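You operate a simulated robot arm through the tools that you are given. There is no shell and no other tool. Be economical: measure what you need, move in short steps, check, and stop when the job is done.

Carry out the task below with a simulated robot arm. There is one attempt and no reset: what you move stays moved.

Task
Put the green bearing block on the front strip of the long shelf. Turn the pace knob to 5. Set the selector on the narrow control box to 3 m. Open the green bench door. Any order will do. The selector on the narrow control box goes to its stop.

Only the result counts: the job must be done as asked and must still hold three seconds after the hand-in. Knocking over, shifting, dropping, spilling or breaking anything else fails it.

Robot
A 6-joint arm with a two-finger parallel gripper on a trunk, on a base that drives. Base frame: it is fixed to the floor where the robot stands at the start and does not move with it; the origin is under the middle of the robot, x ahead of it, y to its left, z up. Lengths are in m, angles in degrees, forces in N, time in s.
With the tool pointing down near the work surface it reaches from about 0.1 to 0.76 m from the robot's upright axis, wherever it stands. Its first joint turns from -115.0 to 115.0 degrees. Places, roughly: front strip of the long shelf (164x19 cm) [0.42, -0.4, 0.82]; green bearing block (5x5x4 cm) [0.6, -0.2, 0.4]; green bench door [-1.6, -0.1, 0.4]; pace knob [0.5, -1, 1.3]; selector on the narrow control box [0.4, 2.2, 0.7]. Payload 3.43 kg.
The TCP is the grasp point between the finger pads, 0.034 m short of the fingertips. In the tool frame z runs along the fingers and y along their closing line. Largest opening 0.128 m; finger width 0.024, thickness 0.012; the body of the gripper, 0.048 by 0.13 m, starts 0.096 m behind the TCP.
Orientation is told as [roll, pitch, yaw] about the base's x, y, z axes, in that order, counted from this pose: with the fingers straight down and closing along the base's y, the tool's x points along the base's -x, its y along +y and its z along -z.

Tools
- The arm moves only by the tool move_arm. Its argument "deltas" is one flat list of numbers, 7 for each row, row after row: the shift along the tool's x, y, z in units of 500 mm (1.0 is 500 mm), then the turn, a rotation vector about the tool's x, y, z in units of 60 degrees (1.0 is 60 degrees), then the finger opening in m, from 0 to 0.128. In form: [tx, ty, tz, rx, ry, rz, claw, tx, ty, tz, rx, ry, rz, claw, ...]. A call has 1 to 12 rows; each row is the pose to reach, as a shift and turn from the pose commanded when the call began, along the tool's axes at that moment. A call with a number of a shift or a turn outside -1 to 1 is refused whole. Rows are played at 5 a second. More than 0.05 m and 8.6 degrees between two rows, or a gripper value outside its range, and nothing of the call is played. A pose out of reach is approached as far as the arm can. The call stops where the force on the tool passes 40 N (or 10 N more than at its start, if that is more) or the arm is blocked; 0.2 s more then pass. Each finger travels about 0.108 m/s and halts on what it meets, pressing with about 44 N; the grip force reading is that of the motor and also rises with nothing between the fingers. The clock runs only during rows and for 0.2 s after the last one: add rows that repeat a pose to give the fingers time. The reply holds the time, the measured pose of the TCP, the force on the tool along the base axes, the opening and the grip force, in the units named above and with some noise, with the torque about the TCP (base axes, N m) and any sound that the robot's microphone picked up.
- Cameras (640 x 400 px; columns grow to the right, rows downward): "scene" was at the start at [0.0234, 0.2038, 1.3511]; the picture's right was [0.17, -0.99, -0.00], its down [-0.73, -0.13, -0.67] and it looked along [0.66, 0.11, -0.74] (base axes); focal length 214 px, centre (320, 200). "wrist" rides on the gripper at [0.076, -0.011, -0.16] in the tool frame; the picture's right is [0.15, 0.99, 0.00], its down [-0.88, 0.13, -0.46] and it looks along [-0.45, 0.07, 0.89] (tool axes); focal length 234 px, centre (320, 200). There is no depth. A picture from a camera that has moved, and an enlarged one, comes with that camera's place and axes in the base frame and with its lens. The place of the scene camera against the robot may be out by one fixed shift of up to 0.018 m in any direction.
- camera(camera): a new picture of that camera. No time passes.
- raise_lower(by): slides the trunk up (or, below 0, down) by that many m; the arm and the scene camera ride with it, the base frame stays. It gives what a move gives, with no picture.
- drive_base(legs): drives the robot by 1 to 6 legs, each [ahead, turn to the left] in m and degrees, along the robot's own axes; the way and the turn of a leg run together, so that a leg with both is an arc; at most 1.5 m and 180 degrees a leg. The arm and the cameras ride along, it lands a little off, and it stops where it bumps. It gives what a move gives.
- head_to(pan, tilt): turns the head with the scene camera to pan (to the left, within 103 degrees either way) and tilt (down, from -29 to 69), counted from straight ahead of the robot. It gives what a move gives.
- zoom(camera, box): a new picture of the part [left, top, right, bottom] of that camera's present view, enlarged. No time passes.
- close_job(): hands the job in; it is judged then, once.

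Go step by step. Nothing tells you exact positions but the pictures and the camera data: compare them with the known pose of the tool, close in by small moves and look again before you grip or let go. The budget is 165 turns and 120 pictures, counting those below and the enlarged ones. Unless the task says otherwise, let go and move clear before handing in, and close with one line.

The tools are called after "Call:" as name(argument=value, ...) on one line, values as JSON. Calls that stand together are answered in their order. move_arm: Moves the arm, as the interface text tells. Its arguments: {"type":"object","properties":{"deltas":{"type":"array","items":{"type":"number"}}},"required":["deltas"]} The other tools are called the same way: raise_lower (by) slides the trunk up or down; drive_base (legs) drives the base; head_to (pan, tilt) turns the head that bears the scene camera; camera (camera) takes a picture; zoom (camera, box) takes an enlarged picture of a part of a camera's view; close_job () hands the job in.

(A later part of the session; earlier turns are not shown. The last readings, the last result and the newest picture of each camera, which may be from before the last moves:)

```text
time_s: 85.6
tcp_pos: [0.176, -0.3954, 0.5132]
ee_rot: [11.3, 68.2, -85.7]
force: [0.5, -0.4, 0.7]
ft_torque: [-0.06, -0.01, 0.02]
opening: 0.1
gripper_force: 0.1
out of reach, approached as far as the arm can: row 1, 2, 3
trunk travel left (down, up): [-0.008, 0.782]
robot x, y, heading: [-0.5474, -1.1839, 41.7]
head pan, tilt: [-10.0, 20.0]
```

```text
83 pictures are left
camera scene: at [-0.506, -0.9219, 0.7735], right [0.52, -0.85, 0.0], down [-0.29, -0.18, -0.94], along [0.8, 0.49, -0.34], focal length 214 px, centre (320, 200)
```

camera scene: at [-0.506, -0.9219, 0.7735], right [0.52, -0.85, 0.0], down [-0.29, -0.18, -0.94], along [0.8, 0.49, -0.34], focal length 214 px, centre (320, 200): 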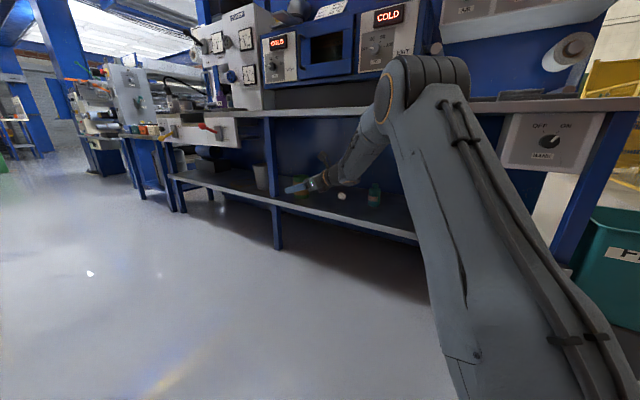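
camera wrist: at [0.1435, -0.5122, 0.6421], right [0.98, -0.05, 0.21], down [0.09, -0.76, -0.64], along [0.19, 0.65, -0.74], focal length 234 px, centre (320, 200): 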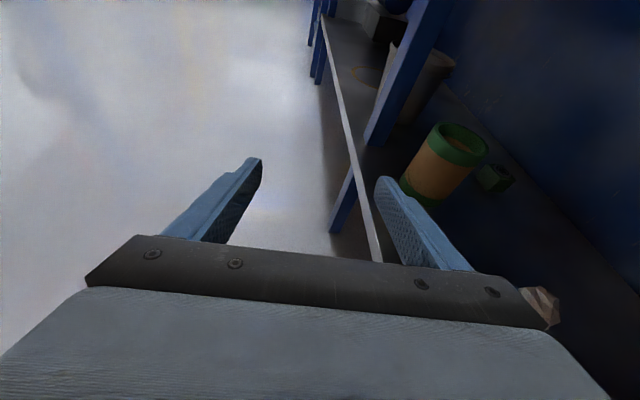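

Call:
zoom(camera="wrist", box=[360, 90, 600, 240])

```text
2.67 times, centred on (480, 165) of wrist
camera zoom: at [0.1435, -0.5122, 0.6421], right [0.98, -0.05, 0.21], down [0.09, -0.76, -0.64], along [0.19, 0.65, -0.74], focal length 624 px, centre (-107, 293)
```

zoom: 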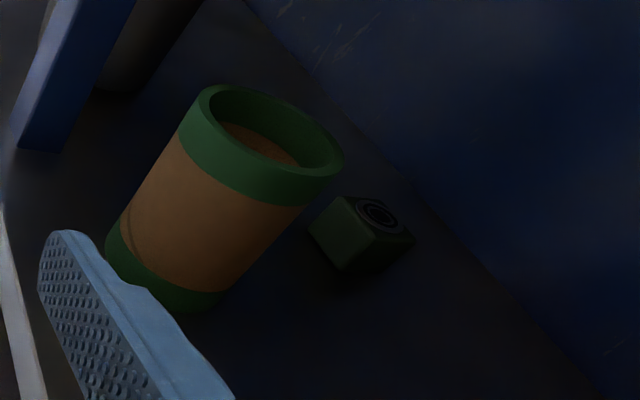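

Triangulating the two wrist views puts the shelf at z≈0.37 and the block centre at about (0.597, −0.178), nearly axis-aligned. I'll back up a little and stretch the arm further and lower so the elbow clears the bench edge.

Call:
drive_base(legs=[[-0.2, 0]])

Call:
move_arm(deltas=[-0.0036, 0.047, 0.059, 0, 0, 0, 0.1, -0.0072, 0.094, 0.118, 0, 0, 0, 0.1, -0.0108, 0.14, 0.178, 0, 0, 0, 0.1, -0.0144, 0.187, 0.237, 0, 0, 0, 0.1, -0.018, 0.234, 0.296, 0, 0, 0, 0.1])

Call:
camera(camera="scene")

```text
time_s: 87.2
tcp_pos: [0.0237, -0.5266, 0.5142]
ee_rot: [11.2, 68.2, -85.8]
force: [-0.1, 0.3, 0.3]
ft_torque: [-0.01, 0.01, 0.0]
opening: 0.1002
gripper_force: 0.0
trunk travel left (down, up): [-0.008, 0.782]
robot x, y, heading: [-0.6984, -1.3148, 41.8]
head pan, tilt: [-10.0, 20.0]
```

```text
time_s: 88.4
tcp_pos: [0.1517, -0.4141, 0.459]
ee_rot: [11.3, 68.2, -85.8]
force: [0.2, -0.5, 0.1]
ft_torque: [0.01, -0.01, 0.0]
opening: 0.1
gripper_force: 0.0
out of reach, approached as far as the arm can: row 5
trunk travel left (down, up): [-0.008, 0.782]
robot x, y, heading: [-0.6966, -1.3125, 41.6]
head pan, tilt: [-10.0, 20.0]
```

```text
81 pictures are left
camera scene: at [-0.6568, -1.0554, 0.7737], right [0.53, -0.85, 0.0], down [-0.29, -0.18, -0.94], along [0.8, 0.49, -0.34], focal length 214 px, centre (320, 200)
```

scene: 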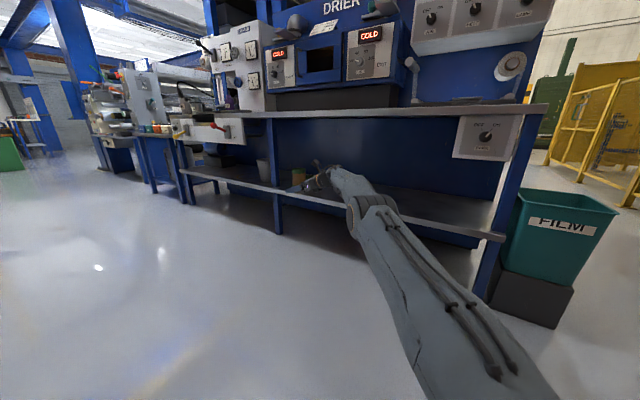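

The arm is now nearly straight and low, well under the bench top. I turn slightly right and drive in, passing above the rock with ~5 cm clearance.

Call:
drive_base(legs=[[0, -7], [0.2, 0]])

Call:
camera(camera="wrist")

Call:
camera(camera="scene")

```text
time_s: 90.6
tcp_pos: [0.4191, -0.4113, 0.4584]
ee_rot: [11.1, 68.2, -92.8]
force: [0.2, 0.0, -0.1]
ft_torque: [-0.02, 0.0, 0.0]
opening: 0.0999
gripper_force: 0.1
trunk travel left (down, up): [-0.008, 0.782]
robot x, y, heading: [-0.5362, -1.1975, 34.8]
head pan, tilt: [-10.0, 20.0]
```

```text
80 pictures are left
camera wrist: at [0.372, -0.5234, 0.5868], right [0.96, -0.17, 0.21], down [0.0, -0.77, -0.64], along [0.27, 0.62, -0.74], focal length 234 px, centre (320, 200)
```

wrist: 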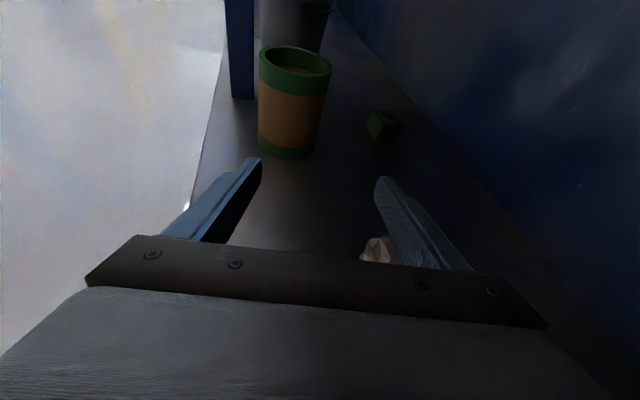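

```text
79 pictures are left
camera scene: at [-0.4606, -0.9467, 0.7735], right [0.42, -0.91, 0.0], down [-0.31, -0.14, -0.94], along [0.85, 0.39, -0.34], focal length 214 px, centre (320, 200)
```

scene: 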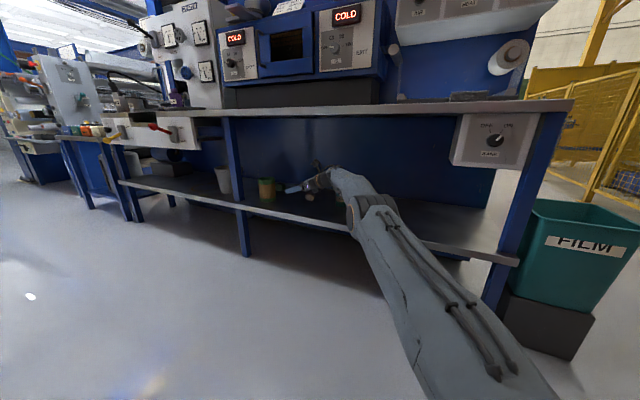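

The right finger will pass right over the rock, so I raise 4 cm first, then drive further.

Call:
move_arm(deltas=[0.074, 0.006, -0.029, 0, 0, 0, 0.1, 0.074, 0.006, -0.029, 0, 0, 0, 0.1])

Call:
drive_base(legs=[[0.2, 0]])

Call:
camera(camera="wrist")

Call:
zoom(camera="scene", box=[200, 80, 460, 280])

```text
time_s: 91.2
tcp_pos: [0.4166, -0.4118, 0.498]
ee_rot: [11.3, 68.2, -92.8]
force: [0.6, -0.3, -0.3]
ft_torque: [0.02, -0.02, -0.02]
opening: 0.1003
gripper_force: 0.1
trunk travel left (down, up): [-0.008, 0.782]
robot x, y, heading: [-0.5306, -1.201, 35.0]
head pan, tilt: [-10.0, 20.0]
```

```text
time_s: 92.8
tcp_pos: [0.5849, -0.3003, 0.499]
ee_rot: [11.3, 68.2, -93.0]
force: [0.1, 0.6, 0.2]
ft_torque: [0.0, 0.04, 0.0]
opening: 0.0999
gripper_force: 0.1
trunk travel left (down, up): [-0.008, 0.782]
robot x, y, heading: [-0.3674, -1.0874, 34.4]
head pan, tilt: [-10.0, 20.0]
```

```text
78 pictures are left
camera wrist: at [0.538, -0.4136, 0.6272], right [0.96, -0.18, 0.21], down [0.0, -0.77, -0.64], along [0.27, 0.62, -0.74], focal length 234 px, centre (320, 200)
```

wrist: 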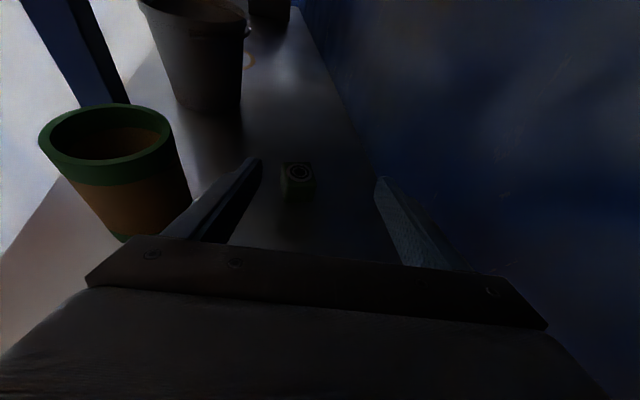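

```text
2.00 times, centred on (330, 180) of scene
camera zoom: at [-0.2945, -0.8328, 0.7735], right [0.42, -0.91, 0.0], down [-0.31, -0.14, -0.94], along [0.85, 0.39, -0.34], focal length 429 px, centre (300, 240)
```

zoom: 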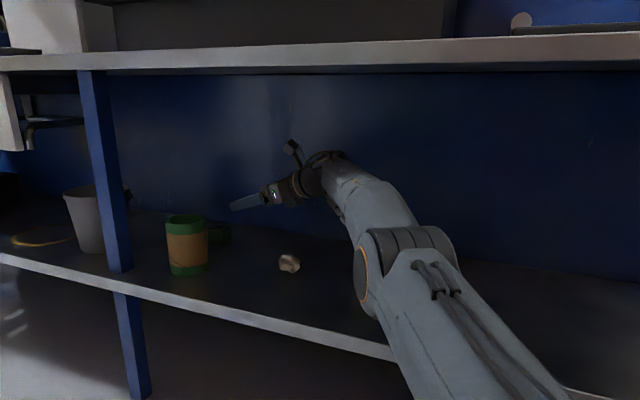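

The gripper is under the bench, all clear. I zoom on the block to fix its pose.

Call:
zoom(camera="wrist", box=[240, 130, 400, 230])

```text
4.00 times, centred on (320, 180) of wrist
camera zoom: at [0.538, -0.4136, 0.6272], right [0.96, -0.18, 0.21], down [0.0, -0.77, -0.64], along [0.27, 0.62, -0.74], focal length 937 px, centre (320, 280)
```

zoom: 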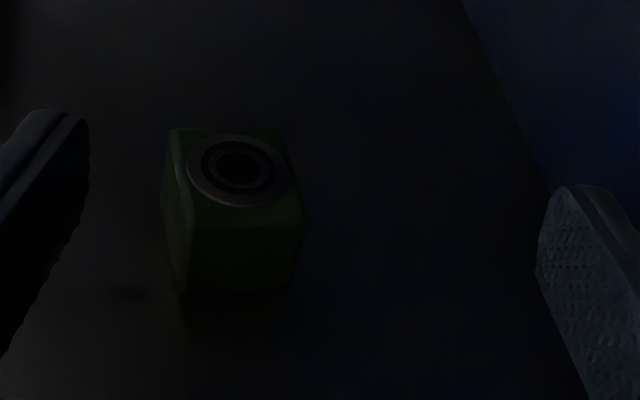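

Block centre ≈ (0.597, −0.183), nearly axis-aligned. I turn the gripper 16° more, then lower in front of the block.

Call:
move_arm(deltas=[0.015, 0.002, 0.039, 0.123, 0.01, -0.011, 0.1, 0.03, 0.004, 0.078, 0.247, 0.02, -0.022, 0.1, -0.028, 0, 0.1, 0.247, 0.02, -0.022, 0.1, -0.086, -0.005, 0.123, 0.247, 0.02, -0.022, 0.1, -0.144, -0.01, 0.146, 0.247, 0.02, -0.022, 0.1])

Call:
zoom(camera="wrist", box=[160, 80, 480, 280])

```text
time_s: 94.0
tcp_pos: [0.535, -0.3035, 0.4198]
ee_rot: [0.4, 69.3, -88.8]
force: [-0.9, -0.1, 0.7]
ft_torque: [-0.01, 0.02, -0.01]
opening: 0.1
gripper_force: 0.0
out of reach, approached as far as the arm can: row 1, 2, 3, 4, 5
trunk travel left (down, up): [-0.008, 0.782]
robot x, y, heading: [-0.3709, -1.0876, 34.6]
head pan, tilt: [-10.0, 20.0]
```

```text
2.00 times, centred on (320, 180) of wrist
camera zoom: at [0.5261, -0.4261, 0.5476], right [0.99, 0.07, 0.14], down [0.14, -0.74, -0.66], along [0.06, 0.67, -0.74], focal length 468 px, centre (320, 240)
```

zoom: 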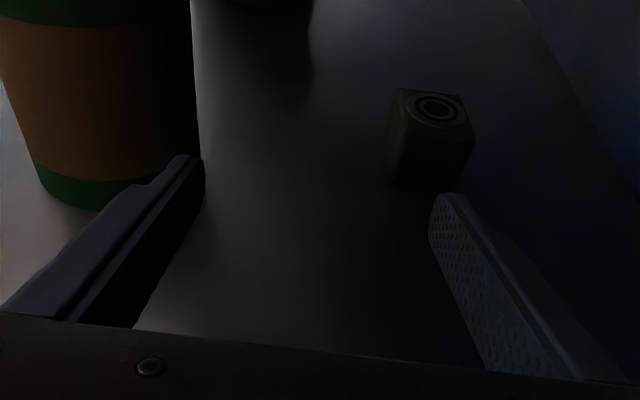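

The arm's at full reach, so I drive the base 0.1 m closer and re-check.

Call:
drive_base(legs=[[0.1, 0]])

Call:
zoom(camera="wrist", box=[160, 80, 480, 280])

```text
time_s: 95.1
tcp_pos: [0.6168, -0.2472, 0.4206]
ee_rot: [0.1, 69.2, -89.1]
force: [0.0, 0.0, 0.6]
ft_torque: [-0.01, 0.03, 0.01]
opening: 0.0998
gripper_force: 0.0
trunk travel left (down, up): [-0.008, 0.782]
robot x, y, heading: [-0.2806, -1.0279, 34.4]
head pan, tilt: [-10.0, 20.0]
```

```text
2.00 times, centred on (320, 180) of wrist
camera zoom: at [0.6091, -0.3691, 0.5471], right [0.99, 0.07, 0.14], down [0.14, -0.74, -0.66], along [0.06, 0.67, -0.74], focal length 468 px, centre (320, 240)
```

zoom: 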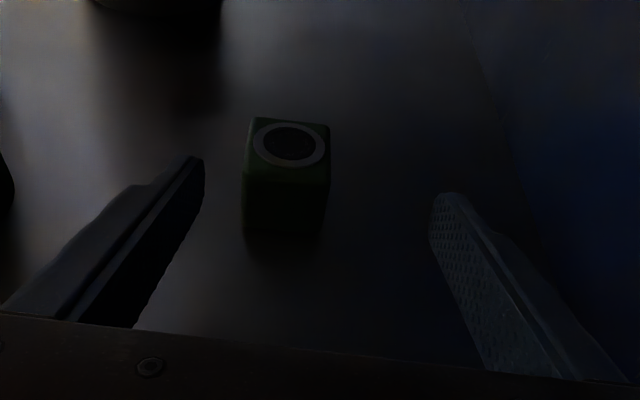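

Call:
move_arm(deltas=[0, -0.08, -0.06, 0, 0, 0, 0.1])

```text
time_s: 95.5
tcp_pos: [0.6162, -0.2504, 0.4246]
ee_rot: [0.1, 69.3, -89.0]
force: [0.5, 0.2, -0.1]
ft_torque: [0.04, -0.01, 0.01]
opening: 0.1
gripper_force: 0.1
out of reach, approached as far as the arm can: row 1
trunk travel left (down, up): [-0.008, 0.782]
robot x, y, heading: [-0.2869, -1.0324, 34.5]
head pan, tilt: [-10.0, 20.0]
```

The commanded pose was beyond reach; I retract the command slightly, drive 0.1 m closer, and then finish with the arm.

Call:
move_arm(deltas=[-0.028, -0.065, -0.073, 0, 0, 0, 0.1, -0.057, -0.131, -0.147, 0, 0, 0, 0.1])

Call:
drive_base(legs=[[0.08, 0]])

Call:
zoom(camera="wrist", box=[160, 80, 480, 280])

```text
refused: row 1 steps farther than a row can; nothing moved
```

```text
time_s: 96.6
tcp_pos: [0.6827, -0.2058, 0.4253]
ee_rot: [0.1, 69.2, -89.1]
force: [0.1, -0.4, 0.5]
ft_torque: [-0.05, 0.01, 0.04]
opening: 0.1
gripper_force: 0.0
trunk travel left (down, up): [-0.008, 0.782]
robot x, y, heading: [-0.2233, -0.9858, 34.6]
head pan, tilt: [-10.0, 20.0]
```

```text
2.00 times, centred on (320, 180) of wrist
camera zoom: at [0.6739, -0.3284, 0.5529], right [0.99, 0.07, 0.14], down [0.14, -0.74, -0.66], along [0.06, 0.67, -0.74], focal length 468 px, centre (320, 240)
```

zoom: 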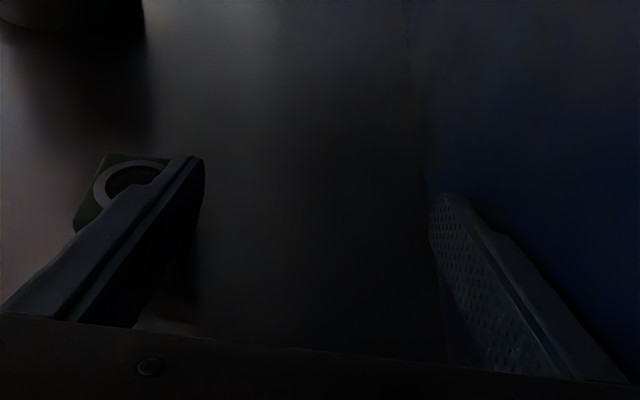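

The block was not disturbed (it is still at ≈(0.60, −0.18)), but the left finger is now on its far side. I raise, go back to in front of it, and look.

Call:
move_arm(deltas=[0.056, 0, -0.021, 0, 0, 0, 0.1, 0.112, 0, -0.043, 0, 0, 0, 0.1, 0.094, -0.073, -0.088, 0, 0, 0, 0.1, 0.076, -0.146, -0.133, 0, 0, 0, 0.1, 0.059, -0.219, -0.178, 0, 0, 0, 0.1, 0.059, -0.219, -0.178, 0, 0, 0, 0.1])

Call:
zoom(camera="wrist", box=[160, 80, 480, 280])

```text
time_s: 98.0
tcp_pos: [0.6818, -0.2133, 0.4896]
ee_rot: [0.1, 69.3, -89.0]
force: [-0.1, -0.2, -0.4]
ft_torque: [-0.02, 0.0, -0.01]
opening: 0.1
gripper_force: 0.1
out of reach, approached as far as the arm can: row 3, 4, 5, 6
trunk travel left (down, up): [-0.008, 0.782]
robot x, y, heading: [-0.222, -0.9856, 34.5]
head pan, tilt: [-10.0, 20.0]
```

```text
2.00 times, centred on (320, 180) of wrist
camera zoom: at [0.6727, -0.335, 0.6175], right [0.99, 0.07, 0.14], down [0.14, -0.74, -0.66], along [0.06, 0.67, -0.74], focal length 468 px, centre (320, 240)
```

zoom: 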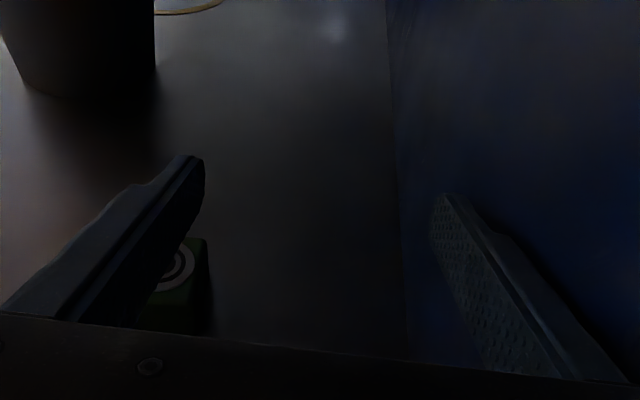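

The arm can't fold back in this pose, so I'll use the base: a small turn and a small reverse places the gripper directly above the block (z 0.49), then I descend.

Call:
drive_base(legs=[[-0.047, 3.5]])

Call:
move_arm(deltas=[0.017, 0.085, 0.044, 0, 0, 0, 0.11, 0.034, 0.17, 0.088, 0, 0, 0, 0.12, 0.034, 0.17, 0.088, 0, 0, 0, 0.12])

Call:
zoom(camera="wrist", box=[160, 130, 480, 330])

```text
time_s: 98.9
tcp_pos: [0.5934, -0.1851, 0.4901]
ee_rot: [-0.1, 69.3, -85.6]
force: [-0.1, 0.5, -0.4]
ft_torque: [0.0, 0.01, 0.0]
opening: 0.1001
gripper_force: 0.0
trunk travel left (down, up): [-0.008, 0.782]
robot x, y, heading: [-0.2571, -1.0131, 38.1]
head pan, tilt: [-10.0, 20.0]
```

```text
time_s: 99.7
tcp_pos: [0.5969, -0.1848, 0.4886]
ee_rot: [0.0, 69.2, -85.6]
force: [-0.5, -1.0, 0.1]
ft_torque: [0.02, 0.0, -0.04]
opening: 0.1203
gripper_force: 0.1
out of reach, approached as far as the arm can: row 1, 2, 3
trunk travel left (down, up): [-0.008, 0.782]
robot x, y, heading: [-0.2589, -1.013, 38.2]
head pan, tilt: [-10.0, 20.0]
```

```text
2.00 times, centred on (320, 230) of wrist
camera zoom: at [0.596, -0.307, 0.6164], right [0.98, 0.13, 0.14], down [0.19, -0.73, -0.66], along [0.01, 0.67, -0.74], focal length 468 px, centre (320, 140)
```

zoom: 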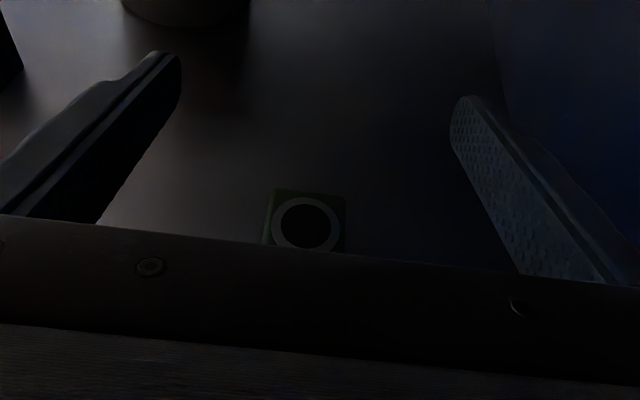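

The gripper is centred above the block. Descending straight down.

Call:
move_arm(deltas=[-0.053, 0, 0.02, 0, 0, 0, 0.12, -0.106, 0, 0.04, 0, 0, 0, 0.12, -0.15, 0, 0.057, 0, 0, 0, 0.12])

Call:
zoom(camera="wrist", box=[160, 130, 480, 330])

```text
time_s: 100.5
tcp_pos: [0.5959, -0.1844, 0.4077]
ee_rot: [0.1, 69.3, -85.4]
force: [0.5, -0.4, 0.5]
ft_torque: [-0.03, 0.02, 0.0]
opening: 0.1202
gripper_force: 0.1
trunk travel left (down, up): [-0.008, 0.782]
robot x, y, heading: [-0.2615, -1.0147, 38.1]
head pan, tilt: [-10.0, 20.0]
```

```text
2.00 times, centred on (320, 230) of wrist
camera zoom: at [0.5955, -0.3068, 0.536], right [0.98, 0.13, 0.14], down [0.19, -0.73, -0.66], along [0.01, 0.68, -0.74], focal length 468 px, centre (320, 140)
```

zoom: 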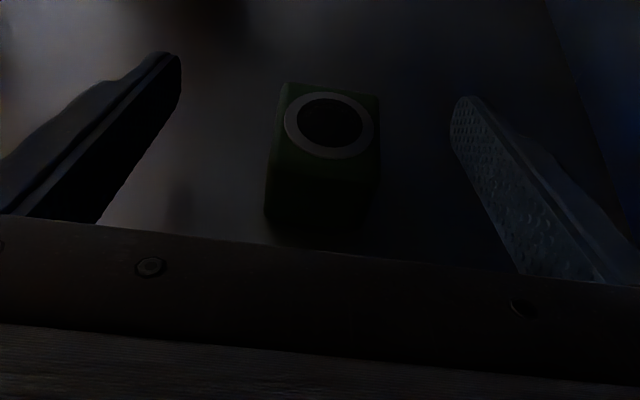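

Now close on the block.

Call:
move_arm(deltas=[-0.011, 0, 0.004, 0, 0, 0, 0.12, -0.011, 0, 0.004, 0, 0, 0, 0.06, -0.011, 0, 0.004, 0, 0, 0, 0.03, -0.011, 0, 0.004, 0, 0, 0, 0.02, -0.011, 0, 0.004, 0, 0, 0, 0.02, -0.011, 0, 0.004, 0, 0, 0, 0.02])

Call:
zoom(camera="wrist", box=[160, 130, 480, 330])

```text
time_s: 101.9
tcp_pos: [0.5965, -0.1834, 0.403]
ee_rot: [0.1, 69.2, -85.5]
force: [-1.3, -1.7, -0.1]
ft_torque: [0.0, 0.0, 0.01]
opening: 0.0437
gripper_force: 43.9
trunk travel left (down, up): [-0.008, 0.782]
robot x, y, heading: [-0.2611, -1.0121, 37.9]
head pan, tilt: [-10.0, 20.0]
```

```text
2.00 times, centred on (320, 230) of wrist
camera zoom: at [0.5955, -0.306, 0.5303], right [0.98, 0.13, 0.14], down [0.19, -0.73, -0.66], along [0.01, 0.68, -0.74], focal length 468 px, centre (320, 140)
```

zoom: 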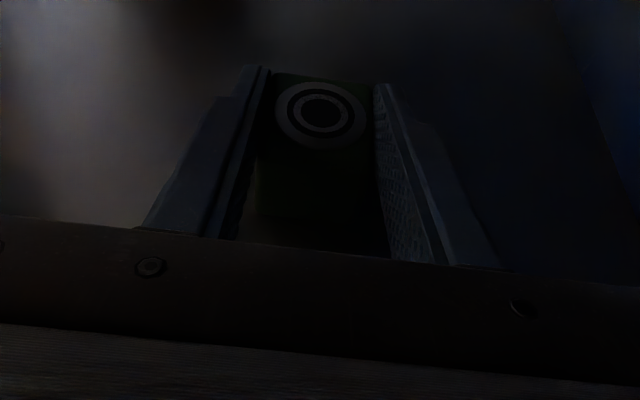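

Gripped (opening 44 mm, 44 N). I lift, turn slightly right to clear the tin, and check before reversing out.

Call:
move_arm(deltas=[0.06, 0, -0.023, 0, 0, 0, 0.02, 0.13, 0, -0.05, 0, 0, 0, 0.02, 0.2, 0, -0.076, 0, 0, 0, 0.02, 0.2, 0, -0.076, 0, 0, 0, 0.02])

Call:
drive_base(legs=[[0, -3.5]])

Call:
camera(camera="wrist")

Call:
zoom(camera="scene", box=[200, 80, 460, 280])

```text
time_s: 102.9
tcp_pos: [0.5908, -0.183, 0.5111]
ee_rot: [-0.1, 69.2, -85.6]
force: [0.0, 0.1, -3.8]
ft_torque: [-0.02, -0.01, 0.0]
opening: 0.0437
gripper_force: 43.9
out of reach, approached as far as the arm can: row 3, 4
trunk travel left (down, up): [-0.008, 0.782]
robot x, y, heading: [-0.2572, -1.011, 37.8]
head pan, tilt: [-10.0, 20.0]
```

```text
time_s: 103.7
tcp_pos: [0.6413, -0.2369, 0.5102]
ee_rot: [-0.1, 69.2, -89.2]
force: [0.2, -0.7, -3.8]
ft_torque: [-0.01, 0.0, -0.02]
opening: 0.0438
gripper_force: 43.6
trunk travel left (down, up): [-0.008, 0.782]
robot x, y, heading: [-0.2574, -1.0127, 34.6]
head pan, tilt: [-10.0, 20.0]
```

```text
68 pictures are left
camera wrist: at [0.6328, -0.3596, 0.6385], right [0.99, 0.07, 0.14], down [0.14, -0.74, -0.66], along [0.06, 0.67, -0.74], focal length 234 px, centre (320, 200)
```

wrist: 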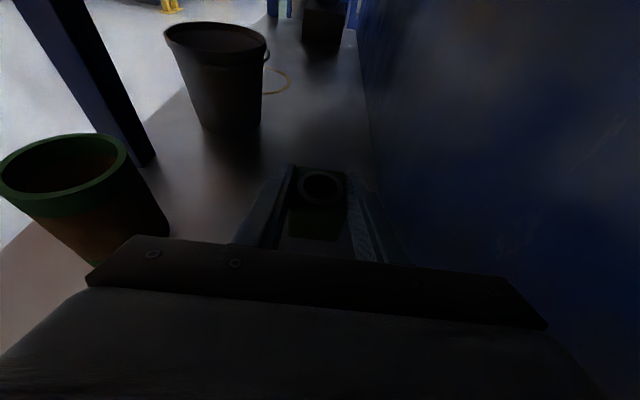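

```text
2.00 times, centred on (330, 180) of scene
camera zoom: at [-0.1833, -0.7581, 0.7735], right [0.41, -0.91, 0.0], down [-0.31, -0.14, -0.94], along [0.86, 0.39, -0.34], focal length 429 px, centre (300, 240)
```

zoom: 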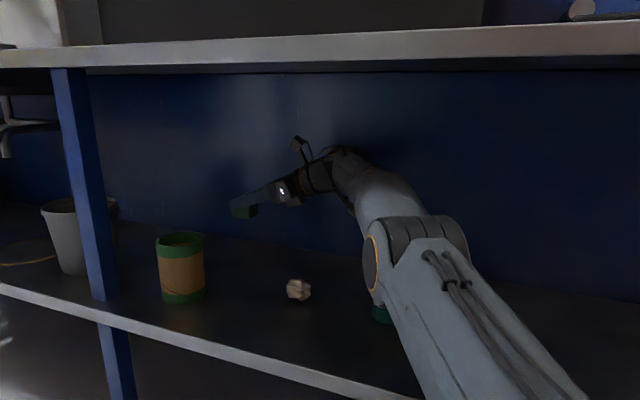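

Block held and lifted, everything else still in place. I reverse out along the same line.

Call:
drive_base(legs=[[-0.6, 0]])

Call:
camera(camera="scene")

```text
time_s: 107.1
tcp_pos: [0.1513, -0.5744, 0.5101]
ee_rot: [-0.1, 69.2, -89.2]
force: [0.1, 0.4, -3.7]
ft_torque: [-0.04, -0.02, -0.02]
opening: 0.0438
gripper_force: 44.0
trunk travel left (down, up): [-0.008, 0.782]
robot x, y, heading: [-0.7527, -1.3488, 34.4]
head pan, tilt: [-10.0, 20.0]
```

```text
66 pictures are left
camera scene: at [-0.6728, -1.0943, 0.7735], right [0.41, -0.91, 0.0], down [-0.31, -0.14, -0.94], along [0.86, 0.39, -0.34], focal length 214 px, centre (320, 200)
```

scene: 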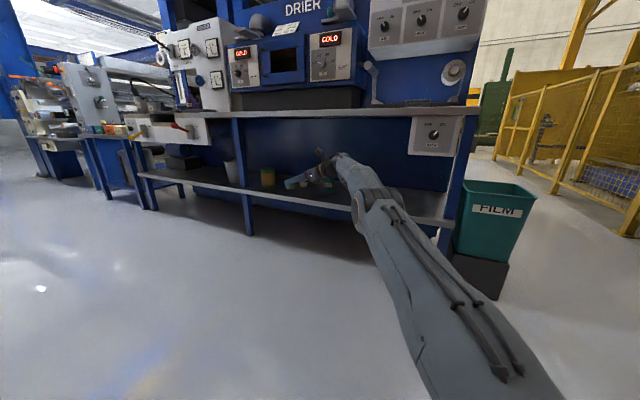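

Out in the open with the block. Next I raise the trunk so the block is above the bench top and look.

Call:
raise_lower(by=0.4)

Call:
head_to(pan=-5, tilt=25)

Call:
camera(camera="scene")

Call:
camera(camera="wrist")

```text
time_s: 110.9
tcp_pos: [0.0602, -0.6372, 0.91]
ee_rot: [0.0, 69.3, -89.1]
force: [0.3, 0.1, -4.9]
ft_torque: [-0.05, 0.01, -0.02]
opening: 0.0439
gripper_force: 44.1
trunk travel left (down, up): [-0.408, 0.382]
robot x, y, heading: [-0.7493, -1.3461, 34.5]
head pan, tilt: [-10.0, 20.0]
```

```text
time_s: 111.6
tcp_pos: [0.0599, -0.6365, 0.9099]
ee_rot: [-0.1, 69.2, -89.2]
force: [0.2, 0.4, -4.3]
ft_torque: [-0.05, 0.03, -0.03]
opening: 0.0441
gripper_force: 43.8
trunk travel left (down, up): [-0.408, 0.382]
robot x, y, heading: [-0.7439, -1.3455, 34.3]
head pan, tilt: [-5.0, 25.0]
```

```text
65 pictures are left
camera scene: at [-0.7691, -1.1505, 1.1655], right [0.49, -0.87, 0.0], down [-0.37, -0.21, -0.91], along [0.79, 0.45, -0.42], focal length 214 px, centre (320, 200)
```

scene: 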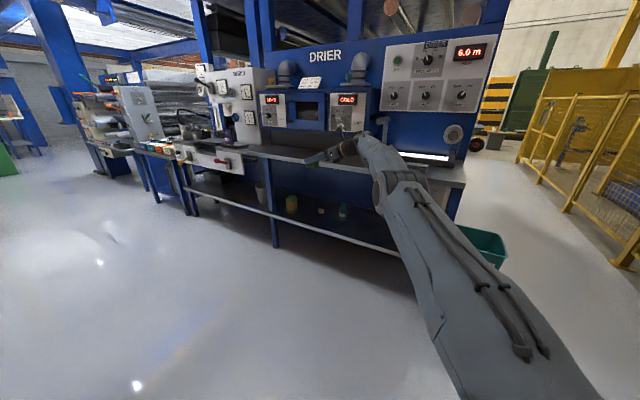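

```text
64 pictures are left
camera wrist: at [0.0522, -0.7587, 1.0384], right [0.99, 0.07, 0.14], down [0.14, -0.74, -0.66], along [0.06, 0.67, -0.74], focal length 234 px, centre (320, 200)
```

wrist: 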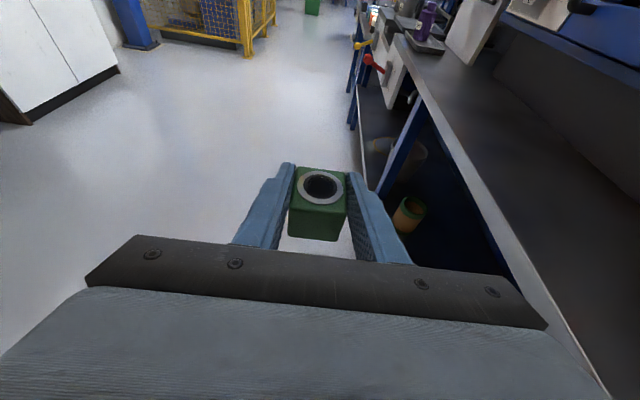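

Clear bench top ahead. I drive in so the block is over the front strip at about (0.40, −0.41).

Call:
drive_base(legs=[[0.41, 0]])

Call:
camera(camera="wrist")

Call:
camera(camera="scene")

```text
time_s: 114.1
tcp_pos: [0.4002, -0.4101, 0.9103]
ee_rot: [-0.1, 69.2, -89.3]
force: [-0.5, -0.3, -5.0]
ft_torque: [-0.05, 0.01, -0.04]
opening: 0.0439
gripper_force: 43.2
trunk travel left (down, up): [-0.408, 0.382]
robot x, y, heading: [-0.4101, -1.1178, 34.2]
head pan, tilt: [-5.0, 25.0]
```

```text
63 pictures are left
camera wrist: at [0.392, -0.5313, 1.0384], right [0.99, 0.06, 0.14], down [0.14, -0.74, -0.66], along [0.06, 0.67, -0.74], focal length 234 px, centre (320, 200)
```

wrist: 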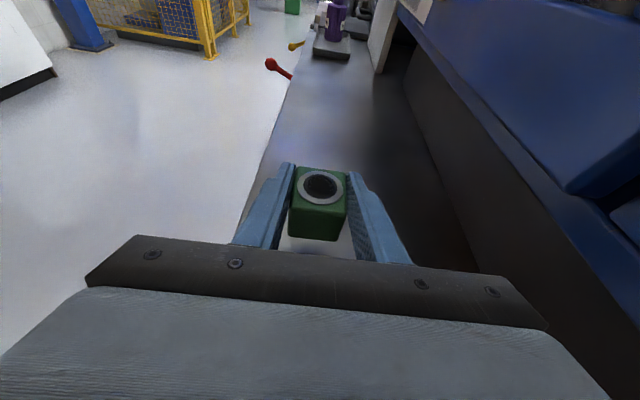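

```text
62 pictures are left
camera scene: at [-0.4309, -0.9198, 1.1655], right [0.49, -0.87, 0.0], down [-0.37, -0.21, -0.91], along [0.79, 0.44, -0.42], focal length 214 px, centre (320, 200)
```

scene: 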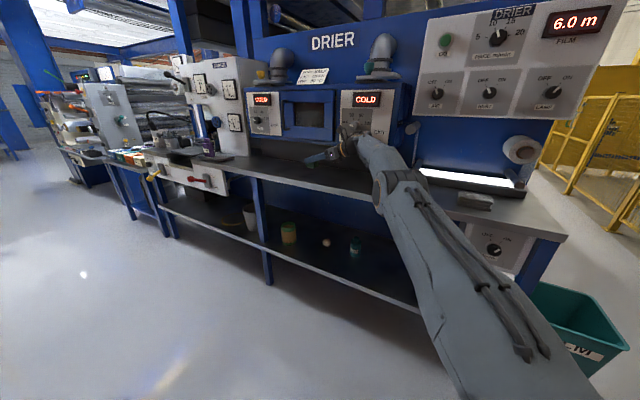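

Over the strip. Lowering in small steps until contact.

Call:
move_arm(deltas=[-0.037, 0, 0.014, 0, 0, 0, 0.02, -0.075, 0, 0.028, 0, 0, 0, 0.02, -0.082, 0, 0.031, 0, 0, 0, 0.02, -0.089, 0, 0.034, 0, 0, 0, 0.02])

Call:
camera(camera="wrist")

```text
time_s: 115.1
tcp_pos: [0.4012, -0.4082, 0.8634]
ee_rot: [0.0, 69.2, -89.3]
force: [0.2, -0.1, -4.0]
ft_torque: [-0.04, 0.0, 0.01]
opening: 0.0436
gripper_force: 44.5
trunk travel left (down, up): [-0.408, 0.382]
robot x, y, heading: [-0.4125, -1.1199, 34.0]
head pan, tilt: [-5.0, 25.0]
```

```text
61 pictures are left
camera wrist: at [0.3921, -0.5311, 0.9909], right [0.99, 0.06, 0.14], down [0.14, -0.74, -0.66], along [0.06, 0.67, -0.74], focal length 234 px, centre (320, 200)
```

wrist: 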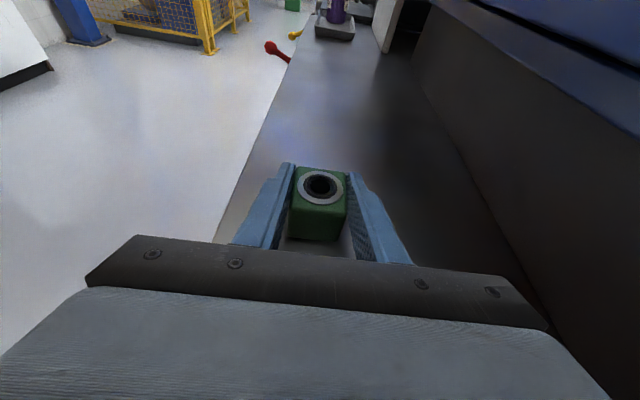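

Call:
move_arm(deltas=[-0.0075, 0, 0.0028, 0, 0, 0, 0.02, -0.0131, 0, 0.005, 0, 0, 0, 0.02, -0.0187, 0, 0.0071, 0, 0, 0, 0.02])

```text
time_s: 115.9
tcp_pos: [0.4004, -0.4099, 0.8611]
ee_rot: [0.9, 69.6, -88.6]
force: [1.9, 1.9, 35.3]
ft_torque: [0.31, 0.2, -0.09]
opening: 0.0434
gripper_force: 44.2
trunk travel left (down, up): [-0.408, 0.382]
robot x, y, heading: [-0.4102, -1.1172, 34.3]
head pan, tilt: [-5.0, 25.0]
```

Contact. I ease the pressure, then open the fingers.

Call:
move_arm(deltas=[0.013, 0, -0.005, 0, 0, 0, 0.02, 0.013, 0, -0.005, 0, 0, 0, 0.06, 0.013, 0, -0.005, 0, 0, 0, 0.1, 0.013, 0, -0.005, 0, 0, 0, 0.1, 0.013, 0, -0.005, 0, 0, 0, 0.1])

Call:
camera(camera="wrist")

```text
time_s: 117.1
tcp_pos: [0.4012, -0.4088, 0.8594]
ee_rot: [-0.1, 69.2, -89.4]
force: [-0.1, -0.6, 0.1]
ft_torque: [0.04, -0.02, 0.0]
opening: 0.1001
gripper_force: 0.0
trunk travel left (down, up): [-0.408, 0.382]
robot x, y, heading: [-0.409, -1.1205, 34.2]
head pan, tilt: [-5.0, 25.0]
```

```text
60 pictures are left
camera wrist: at [0.392, -0.5308, 0.9878], right [0.99, 0.06, 0.14], down [0.14, -0.74, -0.66], along [0.06, 0.67, -0.74], focal length 234 px, centre (320, 200)
```

wrist: 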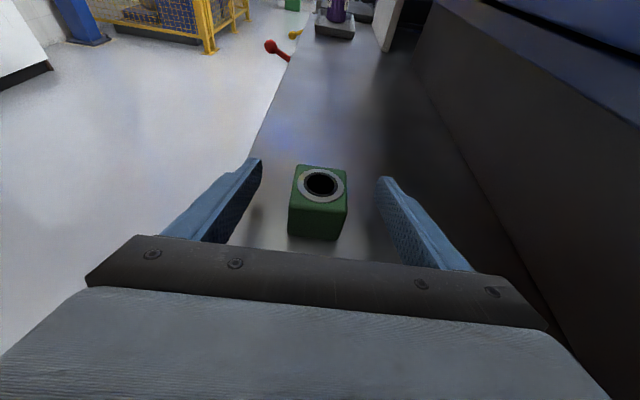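

The block stands on the front strip. Lifting clear.

Call:
move_arm(deltas=[0.05, 0, -0.019, 0, 0, 0, 0.1, 0.1, 0, -0.038, 0, 0, 0, 0.1, 0.15, 0, -0.057, 0, 0, 0, 0.1])

Call:
raise_lower(by=0.15)

Call:
camera(camera="wrist")

```text
time_s: 117.9
tcp_pos: [0.398, -0.4114, 0.9373]
ee_rot: [-0.1, 69.1, -89.7]
force: [-0.5, -0.2, -0.7]
ft_torque: [0.04, -0.01, 0.03]
opening: 0.1002
gripper_force: 0.0
out of reach, approached as far as the arm can: row 3
trunk travel left (down, up): [-0.408, 0.382]
robot x, y, heading: [-0.4126, -1.118, 34.2]
head pan, tilt: [-5.0, 25.0]
```

```text
time_s: 119.7
tcp_pos: [0.3636, -0.4345, 1.0887]
ee_rot: [-0.1, 69.1, -89.5]
force: [0.9, -0.1, -0.4]
ft_torque: [0.01, 0.0, 0.0]
opening: 0.1003
gripper_force: 0.1
trunk travel left (down, up): [-0.558, 0.232]
robot x, y, heading: [-0.4065, -1.1162, 33.8]
head pan, tilt: [-5.0, 25.0]
```

```text
59 pictures are left
camera wrist: at [0.3542, -0.5569, 1.2165], right [0.99, 0.06, 0.14], down [0.14, -0.74, -0.66], along [0.06, 0.67, -0.74], focal length 234 px, centre (320, 200)
```

wrist: 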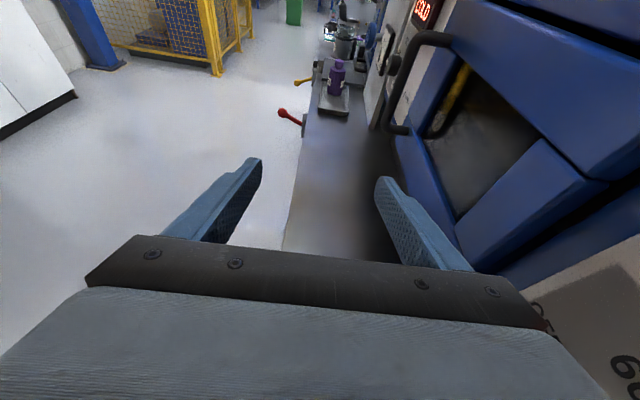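

Call:
drive_base(legs=[[-0.3, 0]])

Call:
head_to(pan=-10, tilt=12)

Call:
camera(camera="scene")

Call:
zoom(camera="scene", box=[350, 30, 560, 160])

```text
time_s: 121.7
tcp_pos: [0.1139, -0.6065, 1.0897]
ee_rot: [-0.1, 69.3, -89.6]
force: [-0.1, 0.7, -0.1]
ft_torque: [0.02, 0.02, 0.02]
opening: 0.1
gripper_force: 0.1
trunk travel left (down, up): [-0.558, 0.232]
robot x, y, heading: [-0.659, -1.2865, 33.9]
head pan, tilt: [-5.0, 25.0]
```

```text
time_s: 122.5
tcp_pos: [0.114, -0.6074, 1.0889]
ee_rot: [0.1, 69.1, -89.6]
force: [-0.8, 0.1, -0.8]
ft_torque: [-0.02, -0.03, -0.02]
opening: 0.0997
gripper_force: 0.0
trunk travel left (down, up): [-0.558, 0.232]
robot x, y, heading: [-0.6638, -1.2886, 34.0]
head pan, tilt: [-10.0, 12.0]
```

```text
58 pictures are left
camera scene: at [-0.7118, -1.1204, 1.3365], right [0.41, -0.91, 0.0], down [-0.19, -0.09, -0.98], along [0.89, 0.4, -0.21], focal length 214 px, centre (320, 200)
```

scene: 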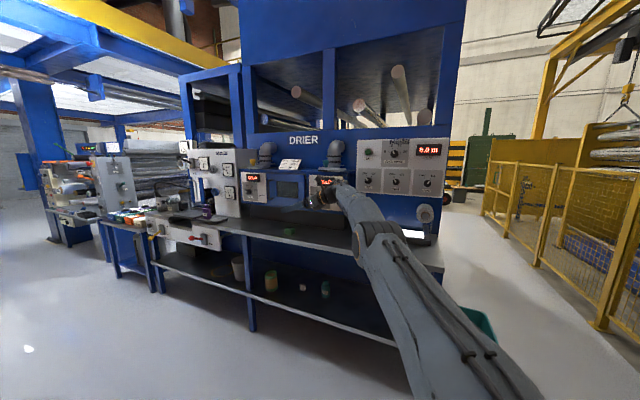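

```text
3.05 times, centred on (455, 95) of scene
camera zoom: at [-0.7118, -1.1204, 1.3365], right [0.41, -0.91, 0.0], down [-0.19, -0.09, -0.98], along [0.89, 0.4, -0.21], focal length 654 px, centre (-91, 520)
```

zoom: 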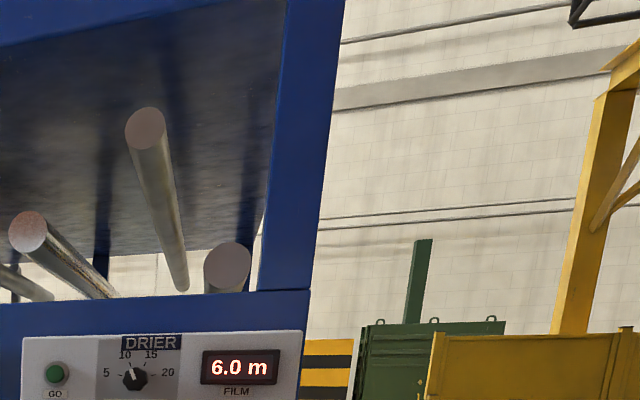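

Call:
zoom(camera="scene", box=[350, 130, 450, 200])

```text
5.71 times, centred on (400, 165) of scene
camera zoom: at [-0.7118, -1.1204, 1.3365], right [0.41, -0.91, 0.0], down [-0.19, -0.09, -0.98], along [0.89, 0.4, -0.21], focal length 1226 px, centre (-137, 400)
```

zoom: 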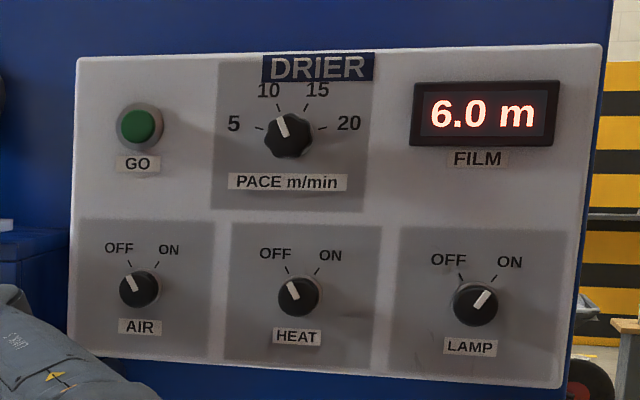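

Pace knob reads 10 now; 5 is ~50° counter-clockwise. Knob at about (0.50, −1.00, 1.34). I level the tool and bring it in line with the arm first.

Call:
move_arm(deltas=[0, 0, 0, 0, 0.115, 0, 0.1, 0, 0, 0, 0, 0.23, 0, 0.1, 0, 0, 0, 0, 0.347, 0, 0.1])

Call:
move_arm(deltas=[0, 0.041, -0.019, -0.118, 0, 0, 0.09, 0, 0.083, -0.038, -0.236, 0, 0, 0.09, 0, 0.124, -0.056, -0.353, 0, 0, 0.09, 0, 0.166, -0.075, -0.471, 0, 0, 0.09, 0, 0.207, -0.094, -0.589, 0, 0, 0.09, 0, 0.249, -0.113, -0.707, 0, 0, 0.09, 0, 0.29, -0.131, -0.825, 0, 0, 0.09, 0, 0.332, -0.15, -0.943, 0, 0, 0.09])

```text
time_s: 123.3
tcp_pos: [0.1135, -0.6074, 1.0896]
ee_rot: [161.9, 89.9, 72.2]
force: [0.0, 0.7, 0.6]
ft_torque: [-0.02, 0.02, 0.0]
opening: 0.1001
gripper_force: 0.1
trunk travel left (down, up): [-0.558, 0.232]
robot x, y, heading: [-0.6598, -1.2868, 33.8]
head pan, tilt: [-10.0, 12.0]
```

```text
time_s: 125.1
tcp_pos: [0.2844, -0.6828, 1.0888]
ee_rot: [-45.2, 89.8, 169.2]
force: [-0.3, -0.4, -0.1]
ft_torque: [-0.01, 0.02, -0.01]
opening: 0.0899
gripper_force: 0.1
trunk travel left (down, up): [-0.558, 0.232]
robot x, y, heading: [-0.6609, -1.2889, 34.1]
head pan, tilt: [-10.0, 12.0]
```

Call:
move_arm(deltas=[0, 0, -0.085, 0, 0, 0, 0.09, 0, 0, -0.17, 0, 0, 0, 0.09, 0, 0, -0.255, 0, 0, 0, 0.09, 0, 0, -0.34, 0, 0, 0, 0.09, 0, 0, -0.425, 0, 0, 0, 0.09, 0, 0, -0.51, 0, 0, 0, 0.09, 0, 0, -0.6, 0, 0, 0, 0.09, 0, 0, -0.68, 0, 0, 0, 0.09])

Call:
raise_lower(by=0.18)

```text
time_s: 126.9
tcp_pos: [0.0114, -0.8914, 1.0965]
ee_rot: [-76.2, 88.3, 139.6]
force: [0.1, -0.1, -0.5]
ft_torque: [0.02, -0.05, 0.03]
opening: 0.0902
gripper_force: 0.0
out of reach, approached as far as the arm can: row 1, 2, 3, 4, 5, 6, 7, 8
trunk travel left (down, up): [-0.558, 0.232]
robot x, y, heading: [-0.6626, -1.2854, 34.0]
head pan, tilt: [-10.0, 12.0]
```

```text
time_s: 128.9
tcp_pos: [-0.0298, -0.9181, 1.2764]
ee_rot: [-77.6, 88.5, 138.0]
force: [0.2, -1.2, -0.2]
ft_torque: [0.0, 0.03, 0.0]
opening: 0.0899
gripper_force: 0.0
trunk travel left (down, up): [-0.738, 0.052]
robot x, y, heading: [-0.6613, -1.2856, 34.0]
head pan, tilt: [-10.0, 12.0]
```

Call:
drive_base(legs=[[0, 24], [0.395, 0], [0, -58]])

Call:
camera(camera="wrist")

Call:
head_to(pan=-15, tilt=5)

Call:
camera(camera="scene")

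```text
time_s: 135.2
tcp_pos: [0.2759, -0.991, 1.2777]
ee_rot: [-78.0, 88.2, 104.2]
force: [-0.2, -0.5, 0.5]
ft_torque: [0.0, 0.0, 0.01]
opening: 0.09
gripper_force: 0.0
trunk travel left (down, up): [-0.738, 0.052]
robot x, y, heading: [-0.4546, -0.951, 0.7]
head pan, tilt: [-10.0, 12.0]
```

```text
55 pictures are left
camera wrist: at [0.1183, -0.9875, 1.3545], right [0.04, -0.99, 0.12], down [-0.46, -0.12, -0.88], along [0.89, -0.02, -0.46], focal length 234 px, centre (320, 200)
```

wrist: 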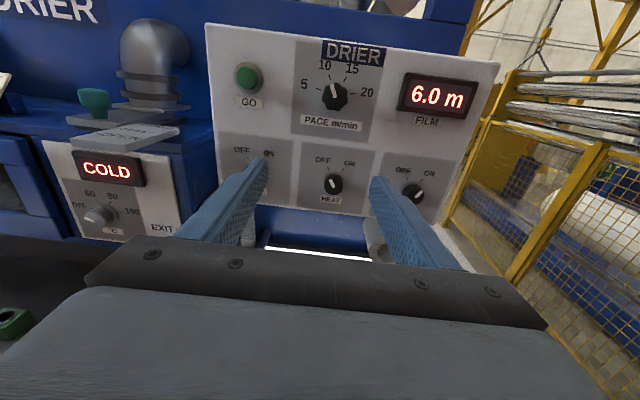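

```text
time_s: 135.8
tcp_pos: [0.2758, -0.9903, 1.2774]
ee_rot: [-77.9, 88.3, 104.3]
force: [0.8, 0.6, 0.0]
ft_torque: [0.02, 0.01, -0.03]
opening: 0.0898
gripper_force: 0.1
trunk travel left (down, up): [-0.738, 0.052]
robot x, y, heading: [-0.4548, -0.9528, 0.8]
head pan, tilt: [-15.0, 5.0]
```

```text
54 pictures are left
camera scene: at [-0.4527, -0.7847, 1.5279], right [-0.25, -0.97, 0.0], down [-0.08, 0.02, -1.0], along [0.97, -0.25, -0.09], focal length 214 px, centre (320, 200)
```

scene: 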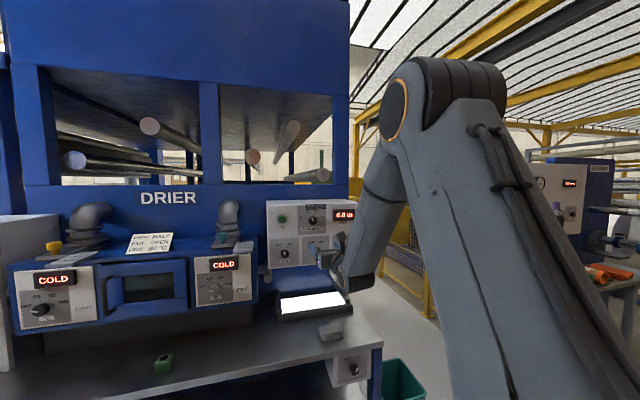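

The knob is right ahead at about (0.5, −0.997, 1.337). I move to a stand‑off in front of it with the gripper pre-rolled +25°.

Call:
move_arm(deltas=[0.033, 0.014, 0.06, 0, 0, 0.104, 0.09, 0.067, 0.029, 0.121, 0, 0, 0.208, 0.09, 0.1, 0.043, 0.18, 0, 0, 0.312, 0.09, 0.134, 0.058, 0.242, 0, 0, 0.417, 0.09])

Call:
camera(camera="wrist")

```text
time_s: 136.8
tcp_pos: [0.4003, -1.0166, 1.3405]
ee_rot: [-89.2, 63.2, 93.1]
force: [0.4, -0.5, -0.2]
ft_torque: [-0.05, 0.02, 0.0]
opening: 0.0898
gripper_force: 0.0
trunk travel left (down, up): [-0.738, 0.052]
robot x, y, heading: [-0.4553, -0.9517, 0.7]
head pan, tilt: [-15.0, 5.0]
```

```text
53 pictures are left
camera wrist: at [0.2425, -1.0465, 1.4147], right [0.04, -0.95, -0.32], down [-0.47, 0.26, -0.84], along [0.88, 0.18, -0.44], focal length 234 px, centre (320, 200)
```

wrist: 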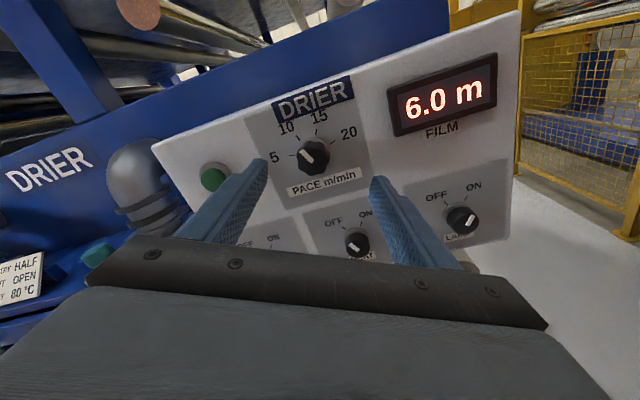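

Two views agree: knob at (0.52, −1.00, 1.336). I advance with the fingers straddling it.

Call:
move_arm(deltas=[-0.019, -0.019, 0.06, -0.034, 0.0175, 0, 0.09, -0.019, -0.019, 0.12, -0.034, 0.0175, 0, 0.09, -0.019, -0.019, 0.171, -0.034, 0.0175, 0, 0.09])

Call:
zoom(camera="wrist", box=[160, 80, 480, 280])

```text
time_s: 137.6
tcp_pos: [0.4838, -1.0012, 1.3367]
ee_rot: [-89.2, 63.3, 90.7]
force: [0.2, -0.1, 0.4]
ft_torque: [0.0, 0.03, 0.02]
opening: 0.0902
gripper_force: 0.1
trunk travel left (down, up): [-0.738, 0.052]
robot x, y, heading: [-0.4529, -0.9512, 0.6]
head pan, tilt: [-15.0, 5.0]
```

```text
2.00 times, centred on (320, 180) of wrist
camera zoom: at [0.326, -1.0251, 1.4113], right [0.0, -0.95, -0.31], down [-0.46, 0.28, -0.84], along [0.89, 0.14, -0.44], focal length 468 px, centre (320, 240)
```

zoom: 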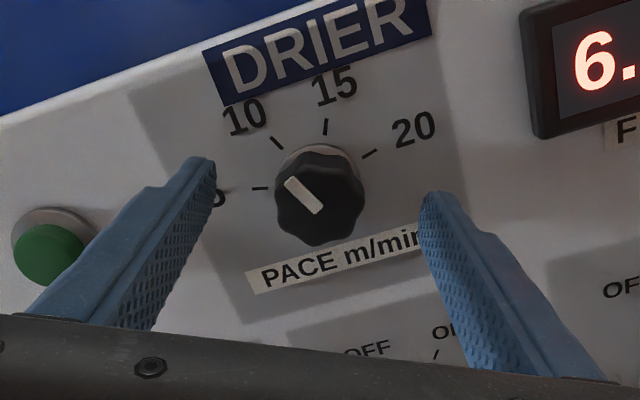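

Centred. Advance 12 mm more and close on the knob.

Call:
move_arm(deltas=[0, 0, 0.012, 0, 0, 0, 0.08, 0, 0, 0.026, 0, 0, 0, 0.07, 0, 0, 0.026, 0, 0, 0, 0.06, 0, 0, 0.026, 0, 0, 0, 0.04, 0, 0, 0.026, 0, 0, 0, 0.03, 0, 0, 0.026, 0, 0, 0, 0.03])

Call:
zoom(camera="wrist", box=[160, 80, 480, 280])

```text
time_s: 139.0
tcp_pos: [0.4977, -1.0023, 1.3356]
ee_rot: [-89.2, 63.3, 90.7]
force: [0.4, -5.0, -3.2]
ft_torque: [-0.07, -0.01, 0.1]
opening: 0.0416
gripper_force: 45.6
trunk travel left (down, up): [-0.738, 0.052]
robot x, y, heading: [-0.4564, -0.9468, 0.8]
head pan, tilt: [-15.0, 5.0]
```

```text
2.00 times, centred on (320, 180) of wrist
camera zoom: at [0.3397, -1.0253, 1.4109], right [0.0, -0.95, -0.31], down [-0.46, 0.28, -0.84], along [0.89, 0.14, -0.44], focal length 468 px, centre (320, 240)
```

zoom: 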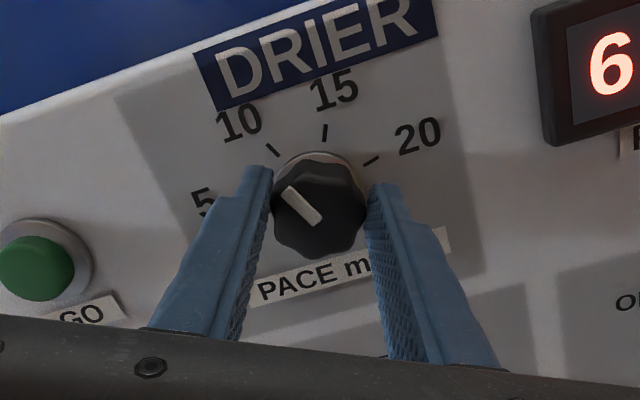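

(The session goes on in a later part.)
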